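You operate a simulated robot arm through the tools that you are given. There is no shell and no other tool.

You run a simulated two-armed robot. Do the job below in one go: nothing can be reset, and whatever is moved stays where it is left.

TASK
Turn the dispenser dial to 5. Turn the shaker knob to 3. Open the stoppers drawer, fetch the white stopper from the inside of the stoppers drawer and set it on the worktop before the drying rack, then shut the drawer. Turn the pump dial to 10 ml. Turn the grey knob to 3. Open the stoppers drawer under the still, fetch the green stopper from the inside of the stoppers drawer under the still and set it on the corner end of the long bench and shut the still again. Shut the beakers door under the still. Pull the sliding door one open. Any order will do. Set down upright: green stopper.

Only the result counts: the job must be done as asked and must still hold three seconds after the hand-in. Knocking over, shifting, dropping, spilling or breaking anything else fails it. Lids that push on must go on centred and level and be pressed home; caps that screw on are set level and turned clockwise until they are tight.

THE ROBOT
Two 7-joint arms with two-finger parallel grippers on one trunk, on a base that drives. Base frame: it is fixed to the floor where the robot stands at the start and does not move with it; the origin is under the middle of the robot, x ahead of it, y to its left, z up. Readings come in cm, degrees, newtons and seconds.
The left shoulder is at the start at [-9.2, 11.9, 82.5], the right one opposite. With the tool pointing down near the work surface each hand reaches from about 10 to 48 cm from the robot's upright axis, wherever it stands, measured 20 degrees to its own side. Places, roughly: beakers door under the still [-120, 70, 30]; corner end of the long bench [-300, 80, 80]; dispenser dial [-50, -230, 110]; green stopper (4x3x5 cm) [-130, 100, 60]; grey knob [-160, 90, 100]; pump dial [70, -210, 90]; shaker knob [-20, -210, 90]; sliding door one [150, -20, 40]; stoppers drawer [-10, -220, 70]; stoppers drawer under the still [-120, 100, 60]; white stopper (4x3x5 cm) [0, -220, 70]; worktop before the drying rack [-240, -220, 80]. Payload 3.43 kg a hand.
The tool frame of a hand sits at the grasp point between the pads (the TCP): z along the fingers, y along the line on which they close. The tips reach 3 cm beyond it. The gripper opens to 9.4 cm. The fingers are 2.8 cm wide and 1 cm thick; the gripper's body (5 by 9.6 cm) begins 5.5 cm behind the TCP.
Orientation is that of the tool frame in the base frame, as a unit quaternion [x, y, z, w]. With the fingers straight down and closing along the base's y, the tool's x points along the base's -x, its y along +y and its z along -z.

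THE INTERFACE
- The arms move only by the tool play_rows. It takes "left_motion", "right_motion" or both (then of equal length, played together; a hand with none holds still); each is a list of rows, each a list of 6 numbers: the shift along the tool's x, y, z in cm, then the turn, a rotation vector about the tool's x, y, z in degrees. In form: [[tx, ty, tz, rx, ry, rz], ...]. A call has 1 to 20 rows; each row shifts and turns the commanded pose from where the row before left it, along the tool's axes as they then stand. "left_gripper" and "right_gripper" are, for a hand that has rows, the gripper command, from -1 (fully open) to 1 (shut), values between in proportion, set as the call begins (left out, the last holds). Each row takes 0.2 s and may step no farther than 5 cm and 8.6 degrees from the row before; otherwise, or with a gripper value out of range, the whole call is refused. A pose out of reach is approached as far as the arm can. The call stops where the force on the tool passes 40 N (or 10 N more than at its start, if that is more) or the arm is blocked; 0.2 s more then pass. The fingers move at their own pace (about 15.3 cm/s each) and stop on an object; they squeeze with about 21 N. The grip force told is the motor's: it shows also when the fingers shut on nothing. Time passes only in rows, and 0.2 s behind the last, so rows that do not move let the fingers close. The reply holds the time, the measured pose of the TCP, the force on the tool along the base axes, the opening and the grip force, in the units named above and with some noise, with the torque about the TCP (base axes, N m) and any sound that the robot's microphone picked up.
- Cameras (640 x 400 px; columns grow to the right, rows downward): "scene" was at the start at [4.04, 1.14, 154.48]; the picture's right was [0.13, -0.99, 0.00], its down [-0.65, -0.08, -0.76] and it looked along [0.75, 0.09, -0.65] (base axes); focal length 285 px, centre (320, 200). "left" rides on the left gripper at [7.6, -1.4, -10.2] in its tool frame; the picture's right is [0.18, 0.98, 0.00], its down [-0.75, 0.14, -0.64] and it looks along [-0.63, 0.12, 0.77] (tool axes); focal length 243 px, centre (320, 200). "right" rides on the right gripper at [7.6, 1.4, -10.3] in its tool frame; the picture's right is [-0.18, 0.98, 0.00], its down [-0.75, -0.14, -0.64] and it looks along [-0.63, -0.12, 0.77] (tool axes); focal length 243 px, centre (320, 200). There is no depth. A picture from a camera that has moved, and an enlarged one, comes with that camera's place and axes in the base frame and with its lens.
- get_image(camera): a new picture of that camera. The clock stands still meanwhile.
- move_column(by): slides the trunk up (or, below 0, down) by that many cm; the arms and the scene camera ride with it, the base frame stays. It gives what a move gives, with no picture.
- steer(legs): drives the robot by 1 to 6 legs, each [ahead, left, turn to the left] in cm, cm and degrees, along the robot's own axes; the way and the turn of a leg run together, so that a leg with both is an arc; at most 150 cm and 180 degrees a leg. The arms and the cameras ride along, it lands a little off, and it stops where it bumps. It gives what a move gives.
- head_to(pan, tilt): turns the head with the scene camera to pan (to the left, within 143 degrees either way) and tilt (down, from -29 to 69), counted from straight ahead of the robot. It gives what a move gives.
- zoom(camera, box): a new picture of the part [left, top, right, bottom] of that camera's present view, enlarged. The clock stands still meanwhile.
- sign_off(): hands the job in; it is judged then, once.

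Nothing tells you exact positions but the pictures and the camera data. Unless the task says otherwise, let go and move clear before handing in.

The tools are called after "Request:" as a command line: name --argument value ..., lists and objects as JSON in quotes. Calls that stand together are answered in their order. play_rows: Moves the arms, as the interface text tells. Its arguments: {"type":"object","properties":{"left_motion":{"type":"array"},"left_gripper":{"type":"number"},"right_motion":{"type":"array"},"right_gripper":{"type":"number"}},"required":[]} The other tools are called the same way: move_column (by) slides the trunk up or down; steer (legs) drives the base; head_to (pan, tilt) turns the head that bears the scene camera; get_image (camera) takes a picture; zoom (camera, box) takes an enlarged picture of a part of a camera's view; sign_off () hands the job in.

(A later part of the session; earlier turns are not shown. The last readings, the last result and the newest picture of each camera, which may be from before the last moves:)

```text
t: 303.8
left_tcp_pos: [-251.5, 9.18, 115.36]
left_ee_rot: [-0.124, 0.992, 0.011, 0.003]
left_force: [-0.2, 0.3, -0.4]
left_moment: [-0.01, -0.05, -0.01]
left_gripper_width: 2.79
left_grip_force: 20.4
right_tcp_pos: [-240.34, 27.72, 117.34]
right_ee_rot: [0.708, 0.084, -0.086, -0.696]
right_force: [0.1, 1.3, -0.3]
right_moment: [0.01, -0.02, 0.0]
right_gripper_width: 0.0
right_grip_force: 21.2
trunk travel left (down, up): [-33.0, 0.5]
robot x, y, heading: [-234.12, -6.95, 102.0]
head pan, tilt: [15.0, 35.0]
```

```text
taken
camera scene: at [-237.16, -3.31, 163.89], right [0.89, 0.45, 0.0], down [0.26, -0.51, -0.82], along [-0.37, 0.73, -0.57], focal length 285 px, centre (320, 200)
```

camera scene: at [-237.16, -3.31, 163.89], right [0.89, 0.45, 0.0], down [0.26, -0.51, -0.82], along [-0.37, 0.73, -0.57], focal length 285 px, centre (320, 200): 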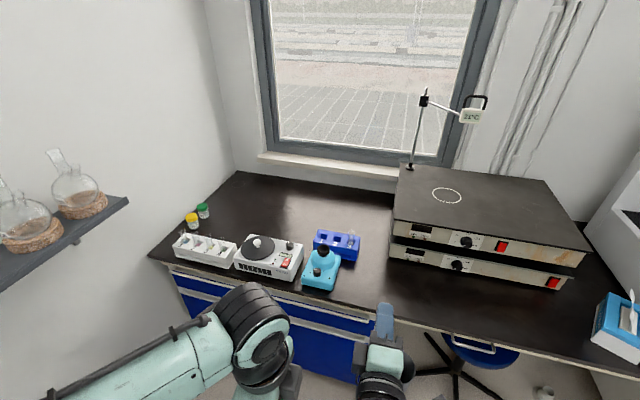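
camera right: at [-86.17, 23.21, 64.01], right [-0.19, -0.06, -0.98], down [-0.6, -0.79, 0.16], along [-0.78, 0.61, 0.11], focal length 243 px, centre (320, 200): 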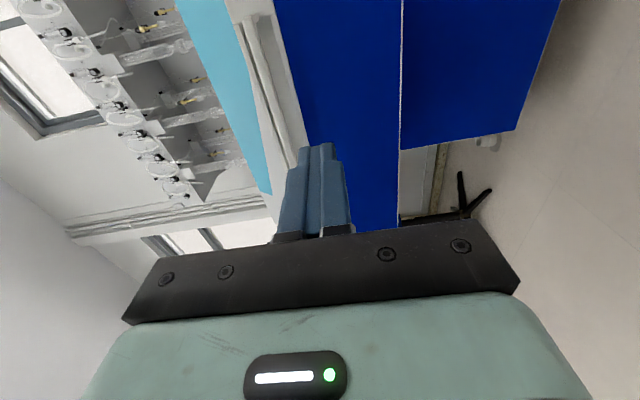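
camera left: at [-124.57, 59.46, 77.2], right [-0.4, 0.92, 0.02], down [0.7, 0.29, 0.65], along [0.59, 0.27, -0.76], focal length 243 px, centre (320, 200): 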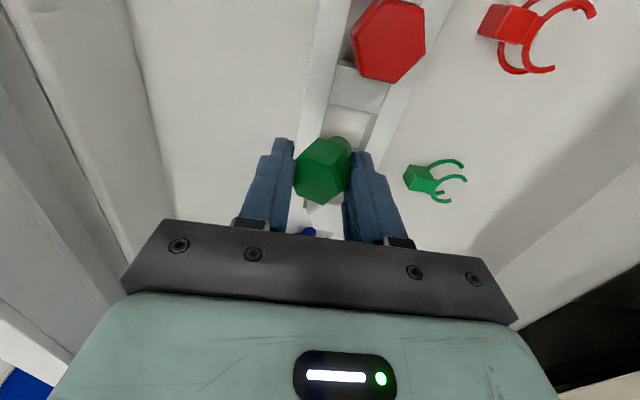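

The drawer and door are flush. The free spot at the corner end is behind the small devices, about 40 cm deep from the edge, so I test how far the left arm can stretch here in free space.

Request:
play_rows --left_motion '[[0, 4.5, 1, 0, 0, 0], [0, 4.5, 1, 0, 0, 0], [0, 4.5, 1, 0, 0, 0], [0, 4.5, 1, 0, 0, 0], [0, 4.5, 1, 0, 0, 0], [0, 4.5, 1, 0, 0, 0], [0, 4.5, 1, 0, 0, 0]]'

Request:
get_image --camera "scene"

```text
t: 305.4
left_tcp_pos: [-258.95, 39.84, 108.91]
left_ee_rot: [-0.124, 0.992, 0.011, 0.003]
left_force: [0.3, 0.1, -0.4]
left_moment: [0.0, -0.04, -0.02]
left_gripper_width: 2.78
left_grip_force: 21.2
right_tcp_pos: [-240.23, 28.02, 117.23]
right_ee_rot: [0.709, 0.082, -0.087, -0.695]
right_force: [0.0, -0.7, 0.3]
right_moment: [-0.01, 0.0, -0.04]
right_gripper_width: 0.01
right_grip_force: 21.4
trunk travel left (down, up): [-33.0, 0.5]
robot x, y, heading: [-234.09, -7.13, 102.0]
head pan, tilt: [15.0, 35.0]
```

```text
taken
camera scene: at [-237.18, -3.15, 163.9], right [0.89, 0.45, 0.0], down [0.26, -0.51, -0.82], along [-0.37, 0.73, -0.57], focal length 285 px, centre (320, 200)
```

scene: 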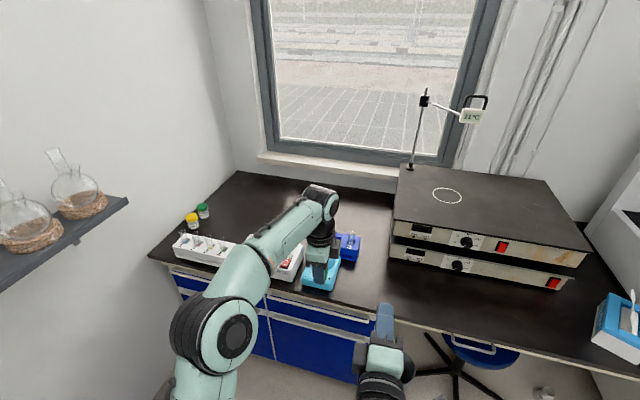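

Request:
play_rows --left_motion '[[0, 4, 0, 0, 0, 0], [0, 4, 0, 0, 0, 0], [0, 4, 0, 0, 0, 0]]'

```text
t: 306.1
left_tcp_pos: [-260.43, 44.36, 108.96]
left_ee_rot: [-0.124, 0.992, 0.011, 0.003]
left_force: [0.0, 0.2, -0.5]
left_moment: [0.01, 0.02, 0.02]
left_gripper_width: 2.78
left_grip_force: 21.1
left hand out of reach, approached as far as the arm can: row 2, 3
right_tcp_pos: [-240.29, 27.88, 117.43]
right_ee_rot: [0.708, 0.083, -0.085, -0.696]
right_force: [-0.2, -0.8, -0.1]
right_moment: [0.0, -0.01, 0.05]
right_gripper_width: 0.0
right_grip_force: 20.7
trunk travel left (down, up): [-33.0, 0.5]
robot x, y, heading: [-234.23, -7.06, 102.2]
head pan, tilt: [15.0, 35.0]
```

The arm reaches 56 cm ahead at this height (more when lower), enough without tilting. I square up, strafe left and drive in.

Request:
steer --legs '[[0, 27, -1.5]]'

Request:
get_image --camera "scene"

Request:
get_image --camera "left"

```text
t: 309.1
left_tcp_pos: [-285.24, 39.82, 108.94]
left_ee_rot: [-0.111, 0.994, 0.011, 0.004]
left_force: [0.3, -0.9, 1.0]
left_moment: [0.0, 0.0, -0.01]
left_gripper_width: 2.8
left_grip_force: 20.7
right_tcp_pos: [-265.52, 22.79, 117.35]
right_ee_rot: [0.71, 0.072, -0.076, -0.697]
right_force: [0.3, -0.9, -0.4]
right_moment: [-0.02, -0.06, 0.02]
right_gripper_width: 0.02
right_grip_force: 21.3
trunk travel left (down, up): [-33.0, 0.5]
robot x, y, heading: [-260.21, -12.1, 100.5]
head pan, tilt: [15.0, 35.0]
```

```text
taken
camera scene: at [-263.26, -8.41, 163.9], right [0.9, 0.43, 0.0], down [0.25, -0.52, -0.82], along [-0.35, 0.74, -0.57], focal length 285 px, centre (320, 200)
```

scene: 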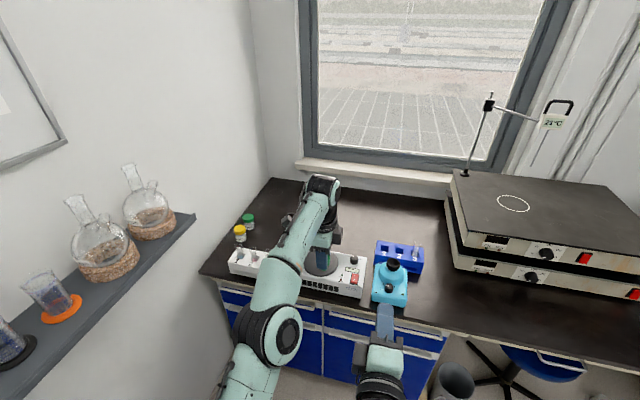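

```text
taken
camera left: at [-292.49, 36.58, 119.18], right [-0.4, 0.92, 0.02], down [0.7, 0.29, 0.65], along [0.59, 0.27, -0.76], focal length 243 px, centre (320, 200)
```

left: 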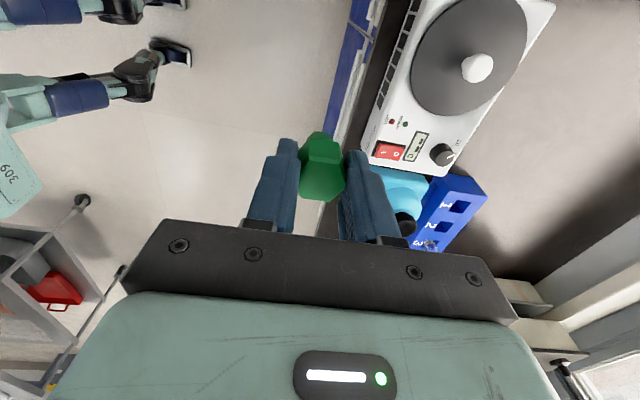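

Request:
steer --legs '[[26, 0, 0]]'

Request:
get_image --camera "scene"

Request:
get_image --camera "left"

```text
t: 311.0
left_tcp_pos: [-290.22, 65.11, 109.05]
left_ee_rot: [-0.113, 0.994, 0.011, 0.003]
left_force: [0.6, 0.0, 0.5]
left_moment: [-0.01, 0.0, -0.02]
left_gripper_width: 2.8
left_grip_force: 21.3
right_tcp_pos: [-270.32, 48.18, 117.26]
right_ee_rot: [0.709, 0.074, -0.078, -0.697]
right_force: [0.5, 0.5, 0.3]
right_moment: [0.01, -0.01, 0.03]
right_gripper_width: 0.0
right_grip_force: 21.1
trunk travel left (down, up): [-33.0, 0.5]
robot x, y, heading: [-265.15, 13.62, 100.7]
head pan, tilt: [15.0, 35.0]
```

```text
taken
camera scene: at [-268.01, 17.07, 163.88], right [0.9, 0.43, 0.0], down [0.25, -0.52, -0.82], along [-0.36, 0.74, -0.57], focal length 285 px, centre (320, 200)
```

scene: 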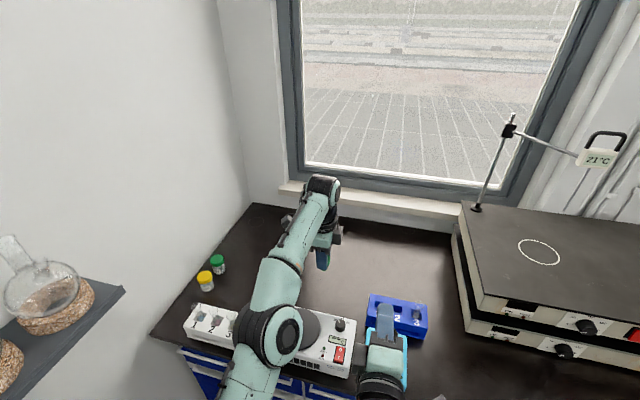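

```text
taken
camera left: at [-297.45, 61.91, 119.15], right [-0.4, 0.92, 0.02], down [0.7, 0.29, 0.65], along [0.59, 0.27, -0.76], focal length 243 px, centre (320, 200)
```

left: 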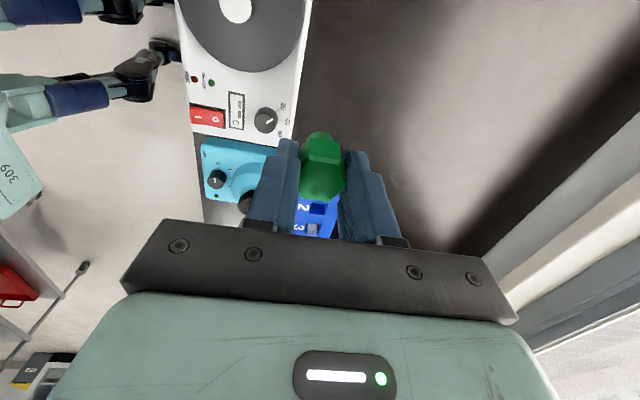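

The hand is just past the stirrer. I drive another 9 cm in.

Request:
steer --legs '[[9, 0, 0]]'

Request:
get_image --camera "left"

Request:
get_image --camera "scene"

```text
t: 312.1
left_tcp_pos: [-291.74, 73.9, 109.04]
left_ee_rot: [-0.113, 0.994, 0.01, 0.003]
left_force: [0.0, 0.1, -0.1]
left_moment: [-0.02, 0.01, -0.01]
left_gripper_width: 2.78
left_grip_force: 20.6
right_tcp_pos: [-272.05, 56.87, 117.4]
right_ee_rot: [0.71, 0.074, -0.078, -0.696]
right_force: [-0.1, 0.2, -0.4]
right_moment: [0.01, 0.0, 0.0]
right_gripper_width: 0.01
right_grip_force: 21.2
trunk travel left (down, up): [-33.0, 0.5]
robot x, y, heading: [-266.58, 22.39, 100.7]
head pan, tilt: [15.0, 35.0]
```

```text
taken
camera left: at [-299.02, 70.6, 119.15], right [-0.4, 0.92, 0.02], down [0.7, 0.29, 0.65], along [0.59, 0.27, -0.76], focal length 243 px, centre (320, 200)
```

left: 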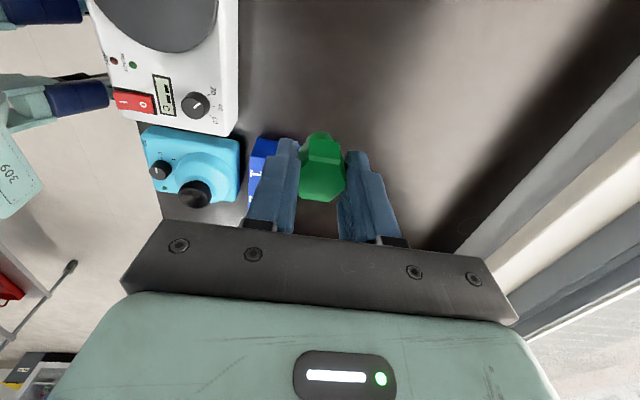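

```text
taken
camera scene: at [-269.63, 25.73, 163.87], right [0.9, 0.43, 0.0], down [0.25, -0.52, -0.82], along [-0.35, 0.74, -0.57], focal length 285 px, centre (320, 200)
```

scene: 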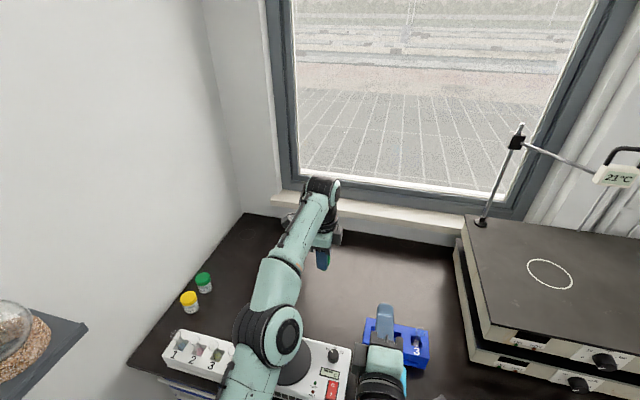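

I move slightly west and north while lowering onto the free spot.

Request:
play_rows --left_motion '[[1, 0.8, 3, 0, 0, 0], [1, 0.8, 3, 0, 0, 0], [1, 0.8, 3, 0, 0, 0], [1, 0.8, 2, 0, 0, 0], [0.5, 0.6, 2, 0, 0, 0]]'

Request:
get_image --camera "left"

Request:
zoom --camera "scene" --box '[240, 170, 400, 300]'

```text
t: 313.3
left_tcp_pos: [-296.85, 76.84, 96.03]
left_ee_rot: [-0.112, 0.994, 0.012, 0.003]
left_force: [1.0, 1.0, -0.8]
left_moment: [0.01, 0.01, -0.01]
left_gripper_width: 2.78
left_grip_force: 20.8
right_tcp_pos: [-272.07, 57.07, 117.27]
right_ee_rot: [0.709, 0.074, -0.078, -0.697]
right_force: [-0.3, 0.3, -0.3]
right_moment: [0.02, 0.03, -0.02]
right_gripper_width: 0.0
right_grip_force: 21.0
trunk travel left (down, up): [-33.0, 0.5]
robot x, y, heading: [-266.6, 22.12, 100.6]
head pan, tilt: [15.0, 35.0]
```

```text
taken
camera left: at [-304.17, 73.53, 106.09], right [-0.4, 0.92, 0.02], down [0.7, 0.29, 0.65], along [0.59, 0.27, -0.76], focal length 243 px, centre (320, 200)
```

left: 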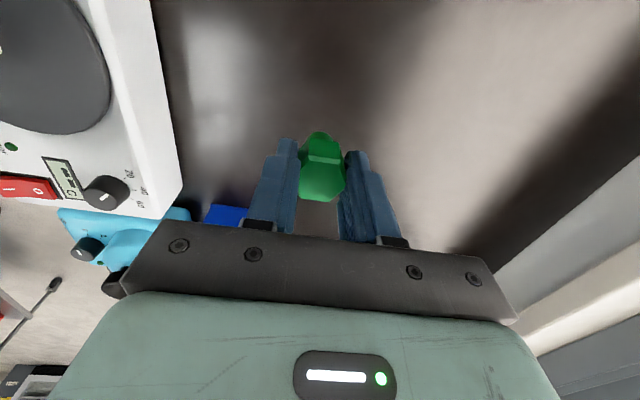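

```text
3.08 times, centred on (320, 235) of scene
camera zoom: at [-269.65, 25.8, 163.9], right [0.9, 0.43, 0.0], down [0.25, -0.52, -0.82], along [-0.35, 0.74, -0.57], focal length 876 px, centre (320, 92)
```

zoom: 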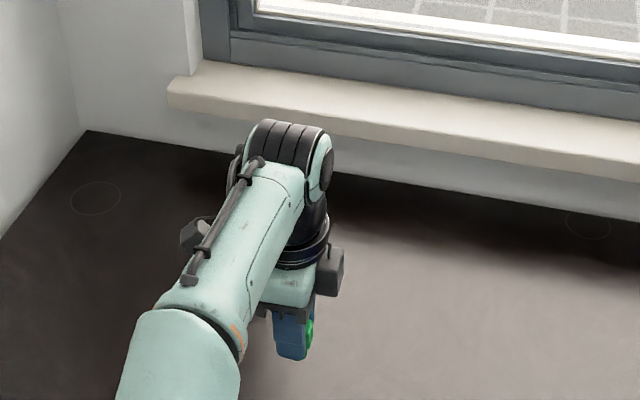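

Request:
zoom --camera "left" --box '[255, 100, 385, 230]'

```text
3.08 times, centred on (320, 165) of left
camera zoom: at [-304.17, 73.53, 106.09], right [-0.4, 0.92, 0.02], down [0.7, 0.29, 0.65], along [0.59, 0.27, -0.76], focal length 746 px, centre (320, 308)
```

zoom: 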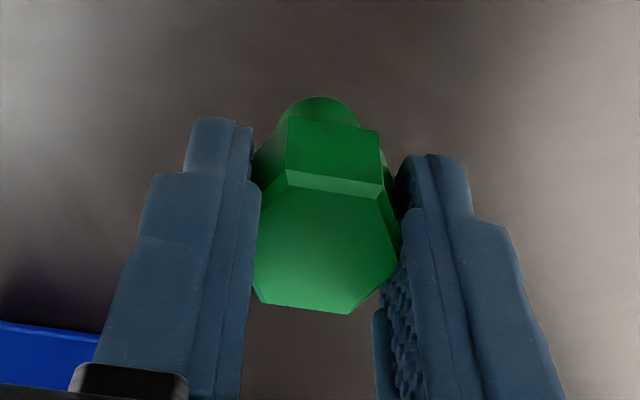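

The stopper's top face is level, so it is upright. I lower it to the bench in small steps.

Request:
play_rows --left_motion '[[0, 0, 1.2, 0, 0, 0], [0, 0, 1, 0, 0, 0], [0, 0, 0.8, 0, 0, 0]]'

Request:
play_rows --left_motion '[[0, 0, 0.4, 0, 0, 0], [0, 0, 0.4, 0, 0, 0]]'

```text
t: 314.1
left_tcp_pos: [-297.1, 76.85, 93.13]
left_ee_rot: [-0.113, 0.994, 0.011, 0.003]
left_force: [0.7, -1.0, 0.2]
left_moment: [0.0, -0.04, 0.04]
left_gripper_width: 2.79
left_grip_force: 20.9
right_tcp_pos: [-271.99, 56.92, 117.39]
right_ee_rot: [0.709, 0.074, -0.078, -0.696]
right_force: [-0.5, 0.2, -0.2]
right_moment: [-0.03, -0.01, -0.02]
right_gripper_width: 0.01
right_grip_force: 20.6
trunk travel left (down, up): [-33.0, 0.5]
robot x, y, heading: [-266.61, 21.98, 100.3]
head pan, tilt: [15.0, 35.0]
```

```text
t: 314.7
left_tcp_pos: [-296.82, 76.9, 92.31]
left_ee_rot: [-0.113, 0.993, 0.012, 0.003]
left_force: [-0.4, -0.3, 0.8]
left_moment: [0.04, 0.01, 0.01]
left_gripper_width: 2.78
left_grip_force: 20.9
right_tcp_pos: [-272.0, 56.87, 117.48]
right_ee_rot: [0.709, 0.074, -0.078, -0.697]
right_force: [0.8, -0.1, 0.2]
right_moment: [0.01, -0.02, 0.0]
right_gripper_width: 0.0
right_grip_force: 21.1
trunk travel left (down, up): [-33.0, 0.5]
robot x, y, heading: [-266.7, 21.9, 100.6]
head pan, tilt: [15.0, 35.0]
```

Request:
play_rows --left_motion '[[0, 0, 0.3, 0, 0, 0], [0, 0, 0.3, 0, 0, 0]]'

Request:
zoom --camera "left" --box '[255, 90, 385, 230]'

```text
t: 315.3
left_tcp_pos: [-296.87, 77.1, 91.58]
left_ee_rot: [-0.112, 0.994, 0.011, 0.003]
left_force: [0.4, -0.8, -0.6]
left_moment: [-0.02, -0.02, 0.01]
left_gripper_width: 2.79
left_grip_force: 21.3
right_tcp_pos: [-271.94, 56.98, 117.47]
right_ee_rot: [0.71, 0.074, -0.079, -0.696]
right_force: [0.5, 0.4, -0.5]
right_moment: [0.03, 0.02, 0.02]
right_gripper_width: 0.01
right_grip_force: 21.2
trunk travel left (down, up): [-33.0, 0.5]
robot x, y, heading: [-266.2, 21.99, 100.5]
head pan, tilt: [15.0, 35.0]
```

```text
2.86 times, centred on (320, 160) of left
camera zoom: at [-304.24, 73.73, 101.83], right [-0.4, 0.92, 0.02], down [0.7, 0.29, 0.65], along [0.59, 0.27, -0.76], focal length 693 px, centre (320, 314)
```

zoom: 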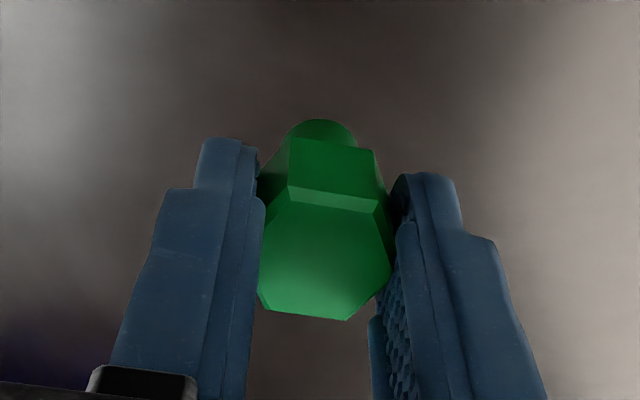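

Request:
play_rows --left_motion '[[0, 0, 0.3, 0, 0, 0], [0, 0, 0.3, 0, 0, 0]]'

```text
t: 315.9
left_tcp_pos: [-296.95, 77.0, 91.02]
left_ee_rot: [-0.113, 0.994, 0.011, 0.004]
left_force: [0.4, 0.1, -0.6]
left_moment: [0.03, 0.0, -0.01]
left_gripper_width: 2.77
left_grip_force: 20.4
right_tcp_pos: [-272.06, 56.96, 117.31]
right_ee_rot: [0.709, 0.075, -0.078, -0.697]
right_force: [0.7, 0.2, 0.2]
right_moment: [0.01, -0.03, -0.01]
right_gripper_width: 0.01
right_grip_force: 21.0
trunk travel left (down, up): [-33.0, 0.5]
robot x, y, heading: [-266.67, 22.09, 100.5]
head pan, tilt: [15.0, 35.0]
```

Request:
play_rows --left_motion '[[0, 0, 0.3, 0, 0, 0], [0, 0, 0.3, 0, 0, 0]]'

Request:
play_rows --left_motion '[[0, 0, 0.3, 0, 0, 0]]'

```text
t: 316.5
left_tcp_pos: [-297.01, 77.09, 90.48]
left_ee_rot: [-0.113, 0.994, 0.012, 0.003]
left_force: [0.7, 0.0, -0.5]
left_moment: [0.0, 0.01, -0.04]
left_gripper_width: 2.81
left_grip_force: 21.1
right_tcp_pos: [-272.03, 56.93, 117.5]
right_ee_rot: [0.71, 0.074, -0.078, -0.696]
right_force: [-0.2, 0.1, 0.1]
right_moment: [-0.03, 0.0, 0.0]
right_gripper_width: 0.0
right_grip_force: 21.0
trunk travel left (down, up): [-33.0, 0.5]
robot x, y, heading: [-266.5, 22.15, 100.5]
head pan, tilt: [15.0, 35.0]
```

```text
t: 316.9
left_tcp_pos: [-296.84, 77.0, 90.04]
left_ee_rot: [-0.112, 0.994, 0.011, 0.003]
left_force: [-0.2, -0.1, -0.3]
left_moment: [0.02, 0.03, 0.0]
left_gripper_width: 2.8
left_grip_force: 21.1
right_tcp_pos: [-272.03, 56.91, 117.42]
right_ee_rot: [0.71, 0.074, -0.079, -0.696]
right_force: [0.7, -0.5, 0.3]
right_moment: [0.02, -0.01, -0.01]
right_gripper_width: 0.0
right_grip_force: 21.0
trunk travel left (down, up): [-33.0, 0.5]
robot x, y, heading: [-266.79, 22.34, 100.5]
head pan, tilt: [15.0, 35.0]
```

Request:
play_rows --left_motion '[[0, 0, 0.4, 0, 0, 0], [0, 0, 0.4, 0, 0, 0]]'

Request:
zoom --camera "left" --box '[255, 90, 385, 230]'

```text
t: 317.5
left_tcp_pos: [-296.92, 77.05, 89.45]
left_ee_rot: [-0.113, 0.994, 0.011, 0.003]
left_force: [0.3, -0.5, -0.7]
left_moment: [-0.01, 0.01, 0.01]
left_gripper_width: 2.78
left_grip_force: 20.6
right_tcp_pos: [-272.01, 57.0, 117.46]
right_ee_rot: [0.709, 0.075, -0.078, -0.696]
right_force: [0.9, 0.9, -1.0]
right_moment: [0.0, 0.02, 0.02]
right_gripper_width: 0.0
right_grip_force: 21.0
trunk travel left (down, up): [-33.0, 0.5]
robot x, y, heading: [-266.77, 22.12, 100.6]
head pan, tilt: [15.0, 35.0]
```

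```text
2.86 times, centred on (320, 160) of left
camera zoom: at [-304.15, 73.78, 99.49], right [-0.4, 0.92, 0.02], down [0.7, 0.29, 0.65], along [0.59, 0.27, -0.76], focal length 693 px, centre (320, 314)
```

zoom: 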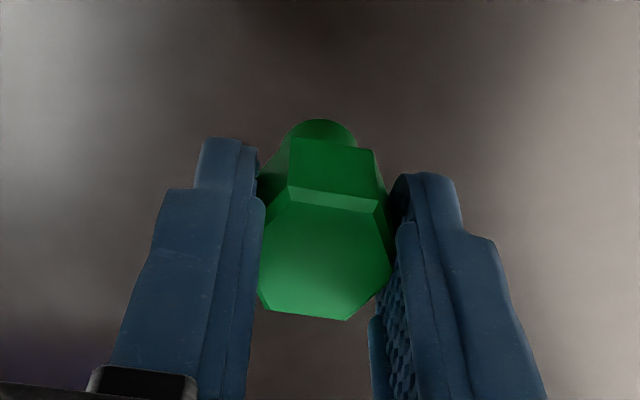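

Request:
play_rows --left_motion '[[0, 0, 0.5, 0, 0, 0], [0, 0, 0.5, 0, 0, 0], [0, 0, 0.4, 0, 0, 0]]'

Request:
play_rows --left_motion '[[0, 0, 0.4, 0, 0, 0], [0, 0, 0.4, 0, 0, 0]]'

Request:
get_image --camera "left"

```text
t: 318.3
left_tcp_pos: [-297.0, 77.15, 87.91]
left_ee_rot: [-0.112, 0.994, 0.01, 0.003]
left_force: [-0.6, -0.5, -0.5]
left_moment: [0.01, -0.03, -0.02]
left_gripper_width: 2.79
left_grip_force: 20.9
right_tcp_pos: [-272.01, 57.03, 117.26]
right_ee_rot: [0.709, 0.074, -0.078, -0.697]
right_force: [0.7, 0.1, 0.9]
right_moment: [0.03, 0.03, 0.0]
right_gripper_width: 0.0
right_grip_force: 21.1
trunk travel left (down, up): [-33.0, 0.5]
robot x, y, heading: [-266.59, 22.11, 100.6]
head pan, tilt: [15.0, 35.0]
```

```text
t: 318.9
left_tcp_pos: [-296.86, 77.11, 87.13]
left_ee_rot: [-0.112, 0.994, 0.012, 0.003]
left_force: [0.3, 0.2, -0.4]
left_moment: [0.05, 0.01, -0.03]
left_gripper_width: 2.79
left_grip_force: 20.4
right_tcp_pos: [-271.94, 57.04, 117.38]
right_ee_rot: [0.709, 0.075, -0.078, -0.697]
right_force: [-0.1, -0.4, -0.2]
right_moment: [0.0, -0.02, 0.01]
right_gripper_width: 0.0
right_grip_force: 21.2
trunk travel left (down, up): [-33.0, 0.5]
robot x, y, heading: [-267.13, 21.9, 100.8]
head pan, tilt: [15.0, 35.0]
```

```text
taken
camera left: at [-304.2, 73.86, 97.38], right [-0.4, 0.92, 0.02], down [0.7, 0.29, 0.65], along [0.59, 0.27, -0.76], focal length 243 px, centre (320, 200)
```

left: 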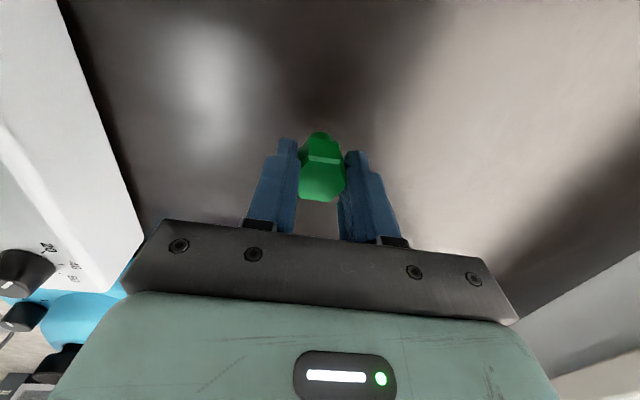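

Request:
play_rows --left_motion '[[0, 0, 0.5, 0, 0, 0], [0, 0, 0.5, 0, 0, 0]]'

Request:
play_rows --left_motion '[[0, 0, 0.4, 0, 0, 0], [0, 0, 0.4, 0, 0, 0]]'

Request:
play_rows --left_motion '[[0, 0, 0.3, 0, 0, 0], [0, 0, 0.3, 0, 0, 0]]'

Request:
zoom --camera "left" --box '[255, 90, 385, 230]'

```text
t: 319.5
left_tcp_pos: [-296.95, 77.28, 86.29]
left_ee_rot: [-0.113, 0.994, 0.012, 0.003]
left_force: [-0.6, 0.1, -0.2]
left_moment: [0.03, -0.07, -0.01]
left_gripper_width: 2.8
left_grip_force: 21.1
right_tcp_pos: [-272.02, 57.08, 117.54]
right_ee_rot: [0.71, 0.074, -0.078, -0.696]
right_force: [-0.4, 0.0, -0.8]
right_moment: [-0.02, -0.02, 0.0]
right_gripper_width: 0.02
right_grip_force: 21.2
trunk travel left (down, up): [-33.0, 0.5]
robot x, y, heading: [-266.74, 21.68, 100.5]
head pan, tilt: [15.0, 35.0]
```

```text
t: 320.1
left_tcp_pos: [-297.02, 77.29, 85.38]
left_ee_rot: [-0.113, 0.994, 0.012, 0.004]
left_force: [0.0, -1.1, 0.0]
left_moment: [0.01, -0.03, 0.04]
left_gripper_width: 2.79
left_grip_force: 20.7
right_tcp_pos: [-271.87, 57.04, 117.39]
right_ee_rot: [0.709, 0.074, -0.078, -0.696]
right_force: [0.6, 0.0, -0.1]
right_moment: [-0.02, 0.0, -0.03]
right_gripper_width: 0.0
right_grip_force: 21.0
trunk travel left (down, up): [-33.0, 0.5]
robot x, y, heading: [-266.55, 21.83, 100.7]
head pan, tilt: [15.0, 35.0]
```

```text
t: 320.7
left_tcp_pos: [-296.84, 77.18, 85.23]
left_ee_rot: [-0.113, 0.993, 0.015, 0.003]
left_force: [-0.8, -1.7, 16.1]
left_moment: [-0.15, 0.0, 0.0]
left_gripper_width: 2.83
left_grip_force: 20.9
right_tcp_pos: [-271.88, 56.79, 117.49]
right_ee_rot: [0.709, 0.074, -0.079, -0.697]
right_force: [0.4, -0.6, 0.2]
right_moment: [0.03, 0.04, -0.02]
right_gripper_width: 0.01
right_grip_force: 20.8
trunk travel left (down, up): [-33.0, 0.5]
robot x, y, heading: [-266.41, 22.25, 100.8]
head pan, tilt: [15.0, 35.0]
```

```text
2.86 times, centred on (320, 160) of left
camera zoom: at [-304.16, 73.9, 95.34], right [-0.4, 0.92, 0.03], down [0.7, 0.29, 0.65], along [0.59, 0.28, -0.76], focal length 693 px, centre (320, 314)
```

zoom: 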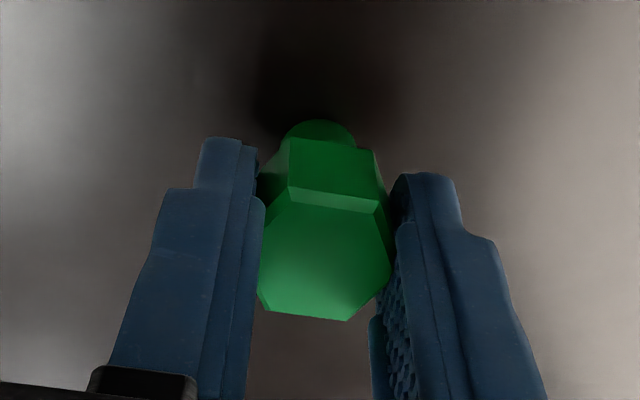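

Contact at 16 N. I ease off slightly and open gently.

Request:
play_rows --left_motion '[[0, 0, -0.2, 0, 0, 0], [0, 0, 0, 0, 0, 0]]'

Request:
play_rows --left_motion '[[0, 0, 0, 0, 0, 0], [0, 0, 0, 0, 0, 0]]' --left_gripper 0.3

Request:
zoom --camera "left" --box '[255, 90, 385, 230]'

```text
t: 321.3
left_tcp_pos: [-296.94, 77.24, 85.17]
left_ee_rot: [-0.113, 0.993, 0.013, 0.003]
left_force: [-0.1, 2.6, 12.8]
left_moment: [0.09, 0.08, 0.0]
left_gripper_width: 2.8
left_grip_force: 21.1
right_tcp_pos: [-271.99, 56.88, 117.38]
right_ee_rot: [0.709, 0.073, -0.078, -0.697]
right_force: [-0.7, -0.5, 0.5]
right_moment: [0.03, -0.02, -0.01]
right_gripper_width: 0.0
right_grip_force: 20.9
trunk travel left (down, up): [-33.0, 0.5]
robot x, y, heading: [-266.9, 22.09, 100.7]
head pan, tilt: [15.0, 35.0]
```

```text
t: 321.9
left_tcp_pos: [-296.82, 77.21, 84.92]
left_ee_rot: [-0.112, 0.994, 0.011, 0.003]
left_force: [-0.4, 0.2, -0.4]
left_moment: [0.01, 0.01, -0.03]
left_gripper_width: 3.32
left_grip_force: 0.1
right_tcp_pos: [-272.0, 56.95, 117.4]
right_ee_rot: [0.709, 0.075, -0.078, -0.697]
right_force: [-0.8, 0.9, 0.2]
right_moment: [0.02, 0.01, 0.0]
right_gripper_width: 0.0
right_grip_force: 21.1
trunk travel left (down, up): [-33.0, 0.5]
robot x, y, heading: [-266.69, 22.32, 100.8]
head pan, tilt: [15.0, 35.0]
```

```text
2.86 times, centred on (320, 160) of left
camera zoom: at [-304.16, 73.93, 95.13], right [-0.4, 0.92, 0.02], down [0.7, 0.29, 0.65], along [0.59, 0.27, -0.76], focal length 693 px, centre (320, 314)
```

zoom: 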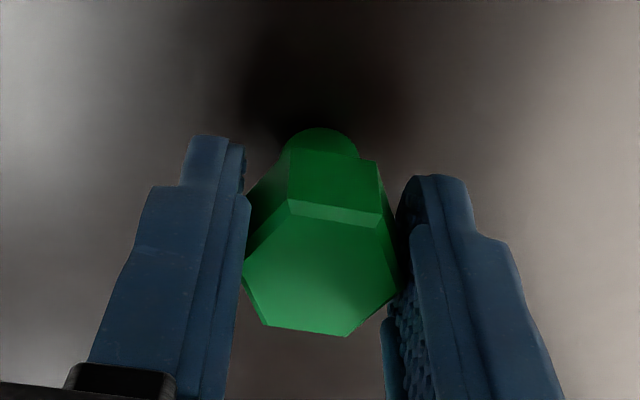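

It stands on its own. I open further and lift straight up.

Request:
play_rows --left_motion '[[0, 0, 0, 0, 0, 0], [0, 0, 0, 0, 0, 0], [0, 0, -1, 0, 0, 0], [0, 0, -2, 0, 0, 0], [0, 0, -3, 0, 0, 0], [0, 0, -4, 0, 0, 0], [0, 0, -4, 0, 0, 0], [0, 0, -4, 0, 0, 0], [0, -2, -4, 0, 0, 0]]' --left_gripper -0.1

Request:
get_image --camera "left"

Request:
get_image --camera "scene"

```text
t: 323.9
left_tcp_pos: [-295.82, 73.33, 106.63]
left_ee_rot: [-0.113, 0.994, 0.011, 0.003]
left_force: [0.2, 1.0, 0.2]
left_moment: [0.01, 0.0, -0.01]
left_gripper_width: 5.2
left_grip_force: 0.0
left hand out of reach, approached as far as the arm can: row 7, 8
right_tcp_pos: [-271.91, 56.83, 117.43]
right_ee_rot: [0.709, 0.074, -0.079, -0.697]
right_force: [0.2, 0.6, -0.2]
right_moment: [-0.01, -0.02, 0.01]
right_gripper_width: 0.01
right_grip_force: 21.1
trunk travel left (down, up): [-33.0, 0.5]
robot x, y, heading: [-266.79, 21.87, 100.7]
head pan, tilt: [15.0, 35.0]
```

```text
taken
camera left: at [-303.1, 69.97, 116.81], right [-0.4, 0.92, 0.02], down [0.7, 0.29, 0.65], along [0.59, 0.27, -0.76], focal length 243 px, centre (320, 200)
```

left: 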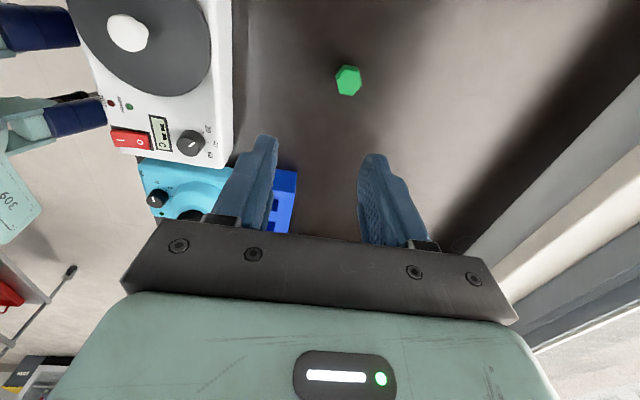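

```text
taken
camera scene: at [-269.61, 25.62, 163.89], right [0.9, 0.43, 0.0], down [0.25, -0.52, -0.82], along [-0.35, 0.74, -0.57], focal length 285 px, centre (320, 200)
```

scene: 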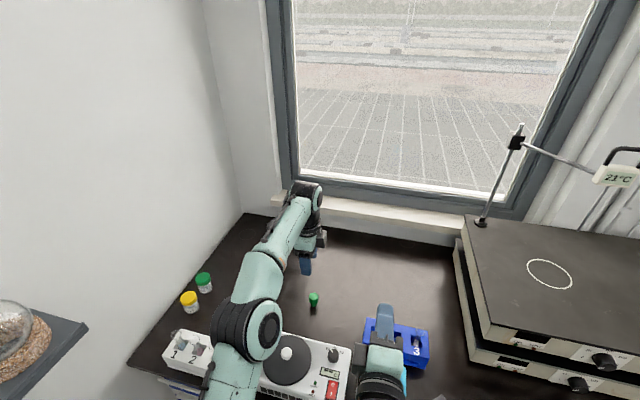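

The green stopper stands upright behind the stirrer at the corner end. I back away, restore the left hand's yaw, and go to the still's grey knob.

Request:
steer --legs '[[-32, 0, 0]]'

Request:
zoom --camera "scene" --box '[200, 180, 420, 330]'

Request:
play_rows --left_motion '[[0, -4, 0, 0, 0, -8], [0, -2, 0, 0, 0, -8], [0, -2, 0, 0, 0, -8], [0, -2, 0, 0, 0, -8], [0, -2, 0, 0, 0, -8], [0, -2, 0, 0, 0, -8], [0, 0, 0, 0, 0, -8], [0, 0, 0, 0, 0, -8], [0, 0, 0, 0, 0, -8], [0, 0, 0, 0, 0, -8], [0, 0, 0, 0, 0, -8]]'

Request:
steer --legs '[[0, -122, 0]]'

Request:
head_to --pan 5 --tilt 45

Request:
get_image --camera "scene"

```text
t: 326.0
left_tcp_pos: [-289.96, 41.39, 106.63]
left_ee_rot: [-0.113, 0.993, 0.012, 0.003]
left_force: [-0.4, -0.5, 0.4]
left_moment: [0.0, -0.01, 0.0]
left_gripper_width: 5.16
left_grip_force: 0.0
right_tcp_pos: [-266.02, 25.18, 117.34]
right_ee_rot: [0.709, 0.076, -0.079, -0.696]
right_force: [-0.6, -0.7, -0.5]
right_moment: [0.02, 0.04, 0.03]
right_gripper_width: 0.02
right_grip_force: 20.7
trunk travel left (down, up): [-33.0, 0.5]
robot x, y, heading: [-260.71, -9.64, 100.8]
head pan, tilt: [15.0, 35.0]
```

```text
2.67 times, centred on (310, 255) of scene
camera zoom: at [-263.64, -6.07, 163.91], right [0.9, 0.43, 0.0], down [0.25, -0.52, -0.82], along [-0.36, 0.74, -0.57], focal length 759 px, centre (347, 53)
```

zoom: 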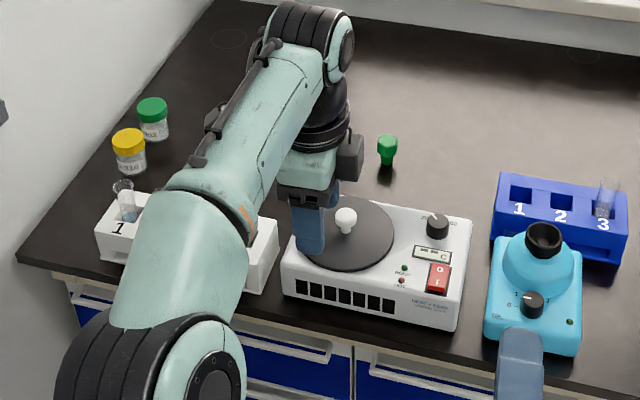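

```text
t: 328.4
left_tcp_pos: [-283.16, 29.7, 106.33]
left_ee_rot: [0.772, -0.635, -0.006, -0.011]
left_force: [0.0, 0.5, 0.2]
left_moment: [0.02, -0.02, 0.01]
left_gripper_width: 5.14
left_grip_force: 0.1
right_tcp_pos: [-266.01, 25.04, 117.38]
right_ee_rot: [0.709, 0.075, -0.079, -0.697]
right_force: [0.5, 0.8, 0.2]
right_moment: [-0.01, 0.0, 0.0]
right_gripper_width: 0.02
right_grip_force: 21.6
trunk travel left (down, up): [-33.0, 0.5]
robot x, y, heading: [-260.7, -9.52, 100.8]
head pan, tilt: [15.0, 35.0]
```

```text
t: 339.4
left_tcp_pos: [-162.05, 51.85, 106.32]
left_ee_rot: [0.765, -0.644, -0.005, -0.011]
left_force: [-0.6, -0.2, 0.0]
left_moment: [0.05, 0.01, 0.0]
left_gripper_width: 5.18
left_grip_force: 0.1
right_tcp_pos: [-144.86, 46.87, 117.24]
right_ee_rot: [0.709, 0.068, -0.072, -0.698]
right_force: [-0.4, 0.2, -0.4]
right_moment: [-0.02, 0.0, -0.01]
right_gripper_width: 0.0
right_grip_force: 20.8
trunk travel left (down, up): [-33.0, 0.5]
robot x, y, heading: [-140.24, 11.82, 99.7]
head pan, tilt: [15.0, 35.0]
```

```text
t: 340.1
left_tcp_pos: [-161.95, 51.84, 106.36]
left_ee_rot: [0.765, -0.643, -0.006, -0.011]
left_force: [0.4, -0.5, 0.6]
left_moment: [0.01, 0.0, -0.02]
left_gripper_width: 5.18
left_grip_force: 0.1
right_tcp_pos: [-144.97, 46.83, 117.37]
right_ee_rot: [0.71, 0.068, -0.073, -0.697]
right_force: [-0.5, -0.4, 0.2]
right_moment: [-0.04, -0.01, -0.02]
right_gripper_width: 0.0
right_grip_force: 21.4
trunk travel left (down, up): [-33.0, 0.5]
robot x, y, heading: [-140.41, 12.31, 99.1]
head pan, tilt: [5.0, 45.0]
```

```text
taken
camera scene: at [-141.56, 15.48, 162.42], right [0.97, 0.25, 0.0], down [0.18, -0.68, -0.71], along [-0.18, 0.68, -0.71], focal length 285 px, centre (320, 200)
```

scene: 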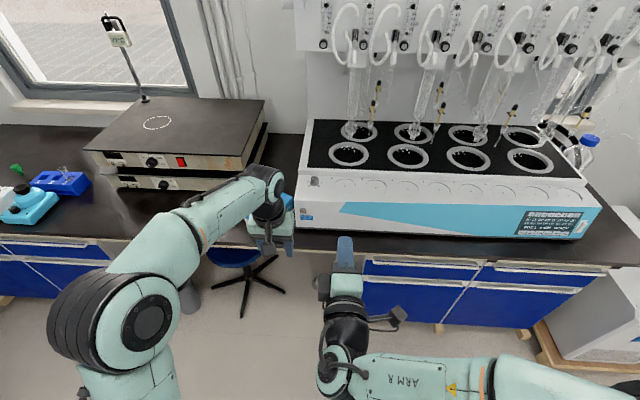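

The green stopper stands fine. Now I zoom in on the grey knob.

Request:
zoom --camera "scene" --box '[280, 150, 370, 230]'

Request:
get_image --camera "left"

```text
5.00 times, centred on (325, 190) of scene
camera zoom: at [-141.56, 15.48, 162.42], right [0.97, 0.25, 0.0], down [0.18, -0.68, -0.71], along [-0.18, 0.68, -0.71], focal length 1424 px, centre (295, 250)
```

zoom: 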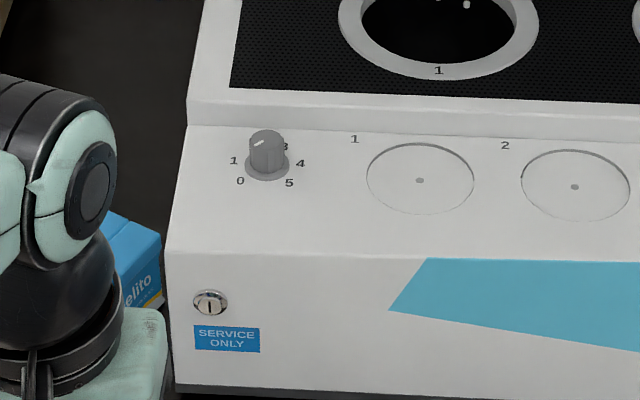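

```text
taken
camera left: at [-159.44, 44.4, 116.42], right [-0.94, -0.35, -0.01], down [-0.27, 0.7, 0.66], along [-0.22, 0.62, -0.75], focal length 243 px, centre (320, 200)
```

left: 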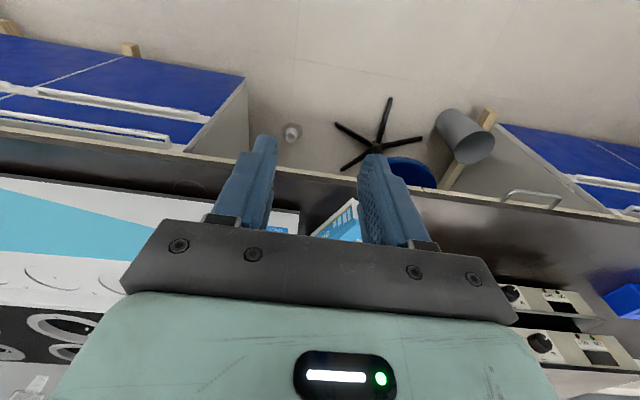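

The grey knob (scale 0-5) is at about (-161.5, 84, 101). I drive 25 cm in and shift right a little.

Request:
steer --legs '[[25, -5, 0]]'

Request:
play_rows --left_motion '[[0, 0, -1, 0, 0, 0], [-3, 0, -1, 0, 0, 0]]'

Request:
get_image --camera "left"

Request:
get_image --camera "scene"

```text
t: 341.9
left_tcp_pos: [-161.21, 76.75, 106.28]
left_ee_rot: [0.765, -0.644, -0.006, -0.011]
left_force: [-0.3, 0.5, 0.4]
left_moment: [0.05, -0.02, 0.01]
left_gripper_width: 5.15
left_grip_force: 0.0
right_tcp_pos: [-144.11, 71.77, 117.42]
right_ee_rot: [0.71, 0.067, -0.073, -0.697]
right_force: [-0.2, 0.1, -0.3]
right_moment: [0.0, 0.03, -0.01]
right_gripper_width: 0.01
right_grip_force: 21.1
trunk travel left (down, up): [-33.0, 0.5]
robot x, y, heading: [-139.53, 36.85, 99.6]
head pan, tilt: [5.0, 45.0]
```

```text
t: 342.5
left_tcp_pos: [-161.76, 79.89, 108.33]
left_ee_rot: [0.766, -0.643, -0.004, -0.01]
left_force: [-0.5, 0.3, 0.4]
left_moment: [-0.04, -0.02, 0.03]
left_gripper_width: 5.17
left_grip_force: 0.1
right_tcp_pos: [-144.16, 71.95, 117.38]
right_ee_rot: [0.711, 0.068, -0.073, -0.697]
right_force: [-0.8, -0.3, 0.7]
right_moment: [0.01, -0.01, 0.02]
right_gripper_width: 0.0
right_grip_force: 20.8
trunk travel left (down, up): [-33.0, 0.5]
robot x, y, heading: [-139.63, 37.11, 99.8]
head pan, tilt: [5.0, 45.0]
```

```text
taken
camera left: at [-159.2, 72.41, 118.36], right [-0.94, -0.35, -0.01], down [-0.27, 0.7, 0.66], along [-0.22, 0.62, -0.75], focal length 243 px, centre (320, 200)
```

left: 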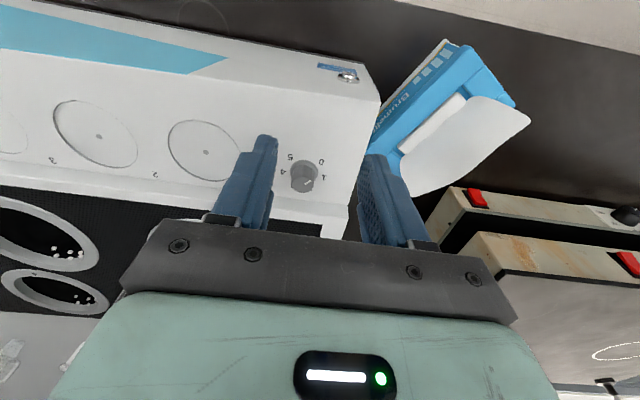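

```text
taken
camera scene: at [-140.78, 40.64, 162.42], right [0.97, 0.25, 0.0], down [0.18, -0.69, -0.71], along [-0.18, 0.68, -0.71], focal length 285 px, centre (320, 200)
```

scene: 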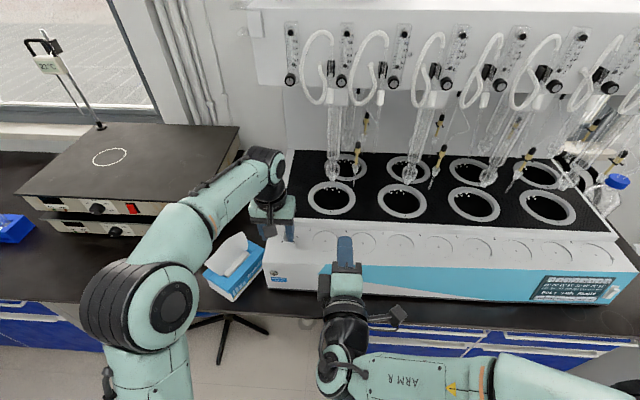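

Request:
zoom --camera "left" --box '[265, 140, 345, 210]'

```text
5.71 times, centred on (305, 175) of left
camera zoom: at [-159.2, 72.41, 118.36], right [-0.94, -0.35, -0.01], down [-0.27, 0.7, 0.66], along [-0.22, 0.62, -0.75], focal length 1386 px, centre (406, 343)
```

zoom: 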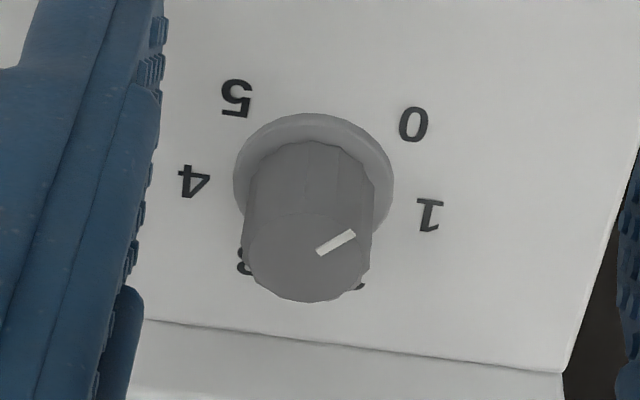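

The knob points to 0; the scale is about 54° per step clockwise, so 3 is about 160° clockwise. I position over it with the hand turned 40° counter-clockwise (two grips of 80°).

Request:
play_rows --left_motion '[[-2.1, -0.35, 0, 0, 0, 0], [-2.1, -0.35, 0, 0, 0, 0], [0, 0, 0, 0, 0, -8], [0, 0, 0, 0, 0, -8], [0, 0, 0, 0, 0, -8], [0, 0, 0, 0, 0, -8], [0, 0, 0, 0, 0, -8]]' --left_gripper 0.1

Request:
get_image --camera "left"

Request:
zoom --camera "scene" --box '[220, 170, 380, 300]'

```text
t: 344.1
left_tcp_pos: [-161.69, 84.1, 108.43]
left_ee_rot: [0.94, -0.342, -0.002, -0.012]
left_force: [0.7, -0.6, -0.7]
left_moment: [-0.01, -0.02, 0.0]
left_gripper_width: 4.25
left_grip_force: 0.1
right_tcp_pos: [-144.21, 71.92, 117.24]
right_ee_rot: [0.71, 0.068, -0.073, -0.697]
right_force: [-0.8, -0.7, -0.6]
right_moment: [0.02, 0.0, 0.01]
right_gripper_width: 0.0
right_grip_force: 21.2
trunk travel left (down, up): [-33.0, 0.5]
robot x, y, heading: [-139.74, 37.39, 99.7]
head pan, tilt: [5.0, 45.0]
```

```text
taken
camera left: at [-155.1, 80.0, 118.68], right [-0.49, -0.87, -0.02], down [-0.67, 0.36, 0.65], along [-0.56, 0.33, -0.76], focal length 243 px, centre (320, 200)
```

left: 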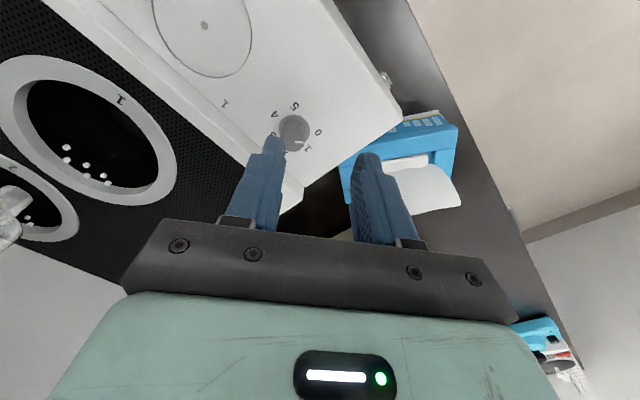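

```text
3.08 times, centred on (300, 235) of scene
camera zoom: at [-140.78, 40.46, 162.41], right [0.97, 0.25, 0.0], down [0.18, -0.68, -0.71], along [-0.18, 0.68, -0.71], focal length 876 px, centre (382, 92)
```

zoom: 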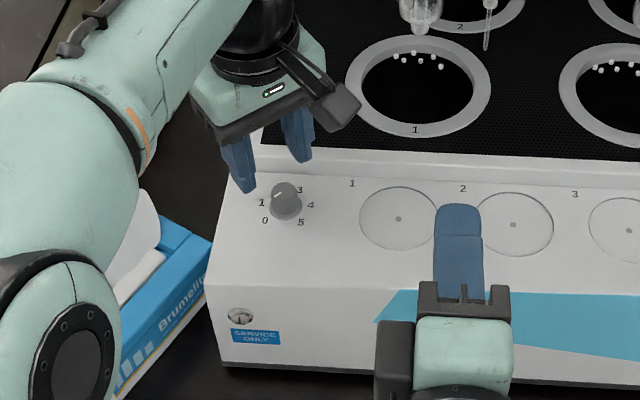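

Request:
play_rows --left_motion '[[-0.3, -1.0, 0.5, 0, 0, 0], [0, -0.9, 1.5, 0, 0, 0]]'

Request:
zoom --camera "left" --box '[240, 70, 400, 200]'

Request:
zoom --camera "scene" --box '[250, 190, 350, 270]'

```text
t: 344.7
left_tcp_pos: [-160.61, 85.83, 106.58]
left_ee_rot: [0.939, -0.344, -0.002, -0.012]
left_force: [0.1, 0.2, -0.2]
left_moment: [0.0, 0.01, 0.02]
left_gripper_width: 4.23
left_grip_force: 0.0
right_tcp_pos: [-144.15, 71.94, 117.27]
right_ee_rot: [0.71, 0.068, -0.074, -0.697]
right_force: [-0.7, -0.3, -0.5]
right_moment: [-0.02, 0.0, -0.05]
right_gripper_width: 0.0
right_grip_force: 21.8
trunk travel left (down, up): [-33.0, 0.5]
robot x, y, heading: [-139.57, 36.83, 99.3]
head pan, tilt: [5.0, 45.0]
```

```text
3.08 times, centred on (320, 135) of left
camera zoom: at [-154.12, 81.76, 116.72], right [-0.49, -0.87, -0.02], down [-0.67, 0.36, 0.65], along [-0.56, 0.33, -0.76], focal length 746 px, centre (320, 400)
```

zoom: 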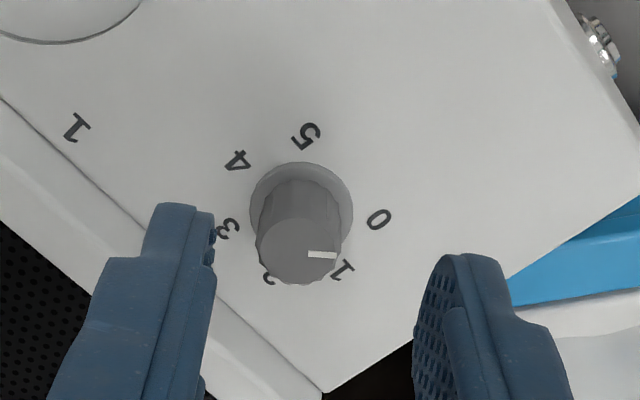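

```text
5.00 times, centred on (300, 230) of scene
camera zoom: at [-140.77, 40.47, 162.41], right [0.97, 0.25, 0.0], down [0.18, -0.68, -0.71], along [-0.18, 0.68, -0.71], focal length 1424 px, centre (420, 50)
```

zoom: 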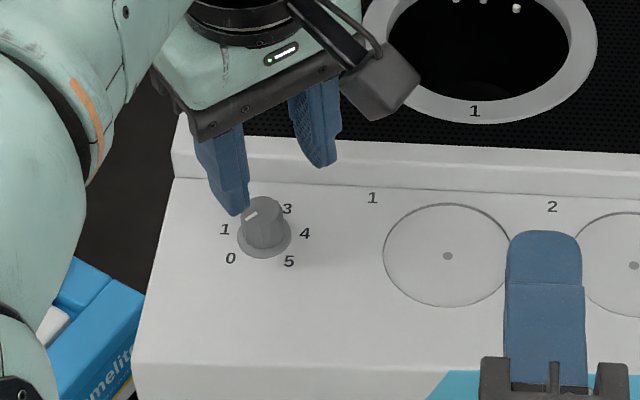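

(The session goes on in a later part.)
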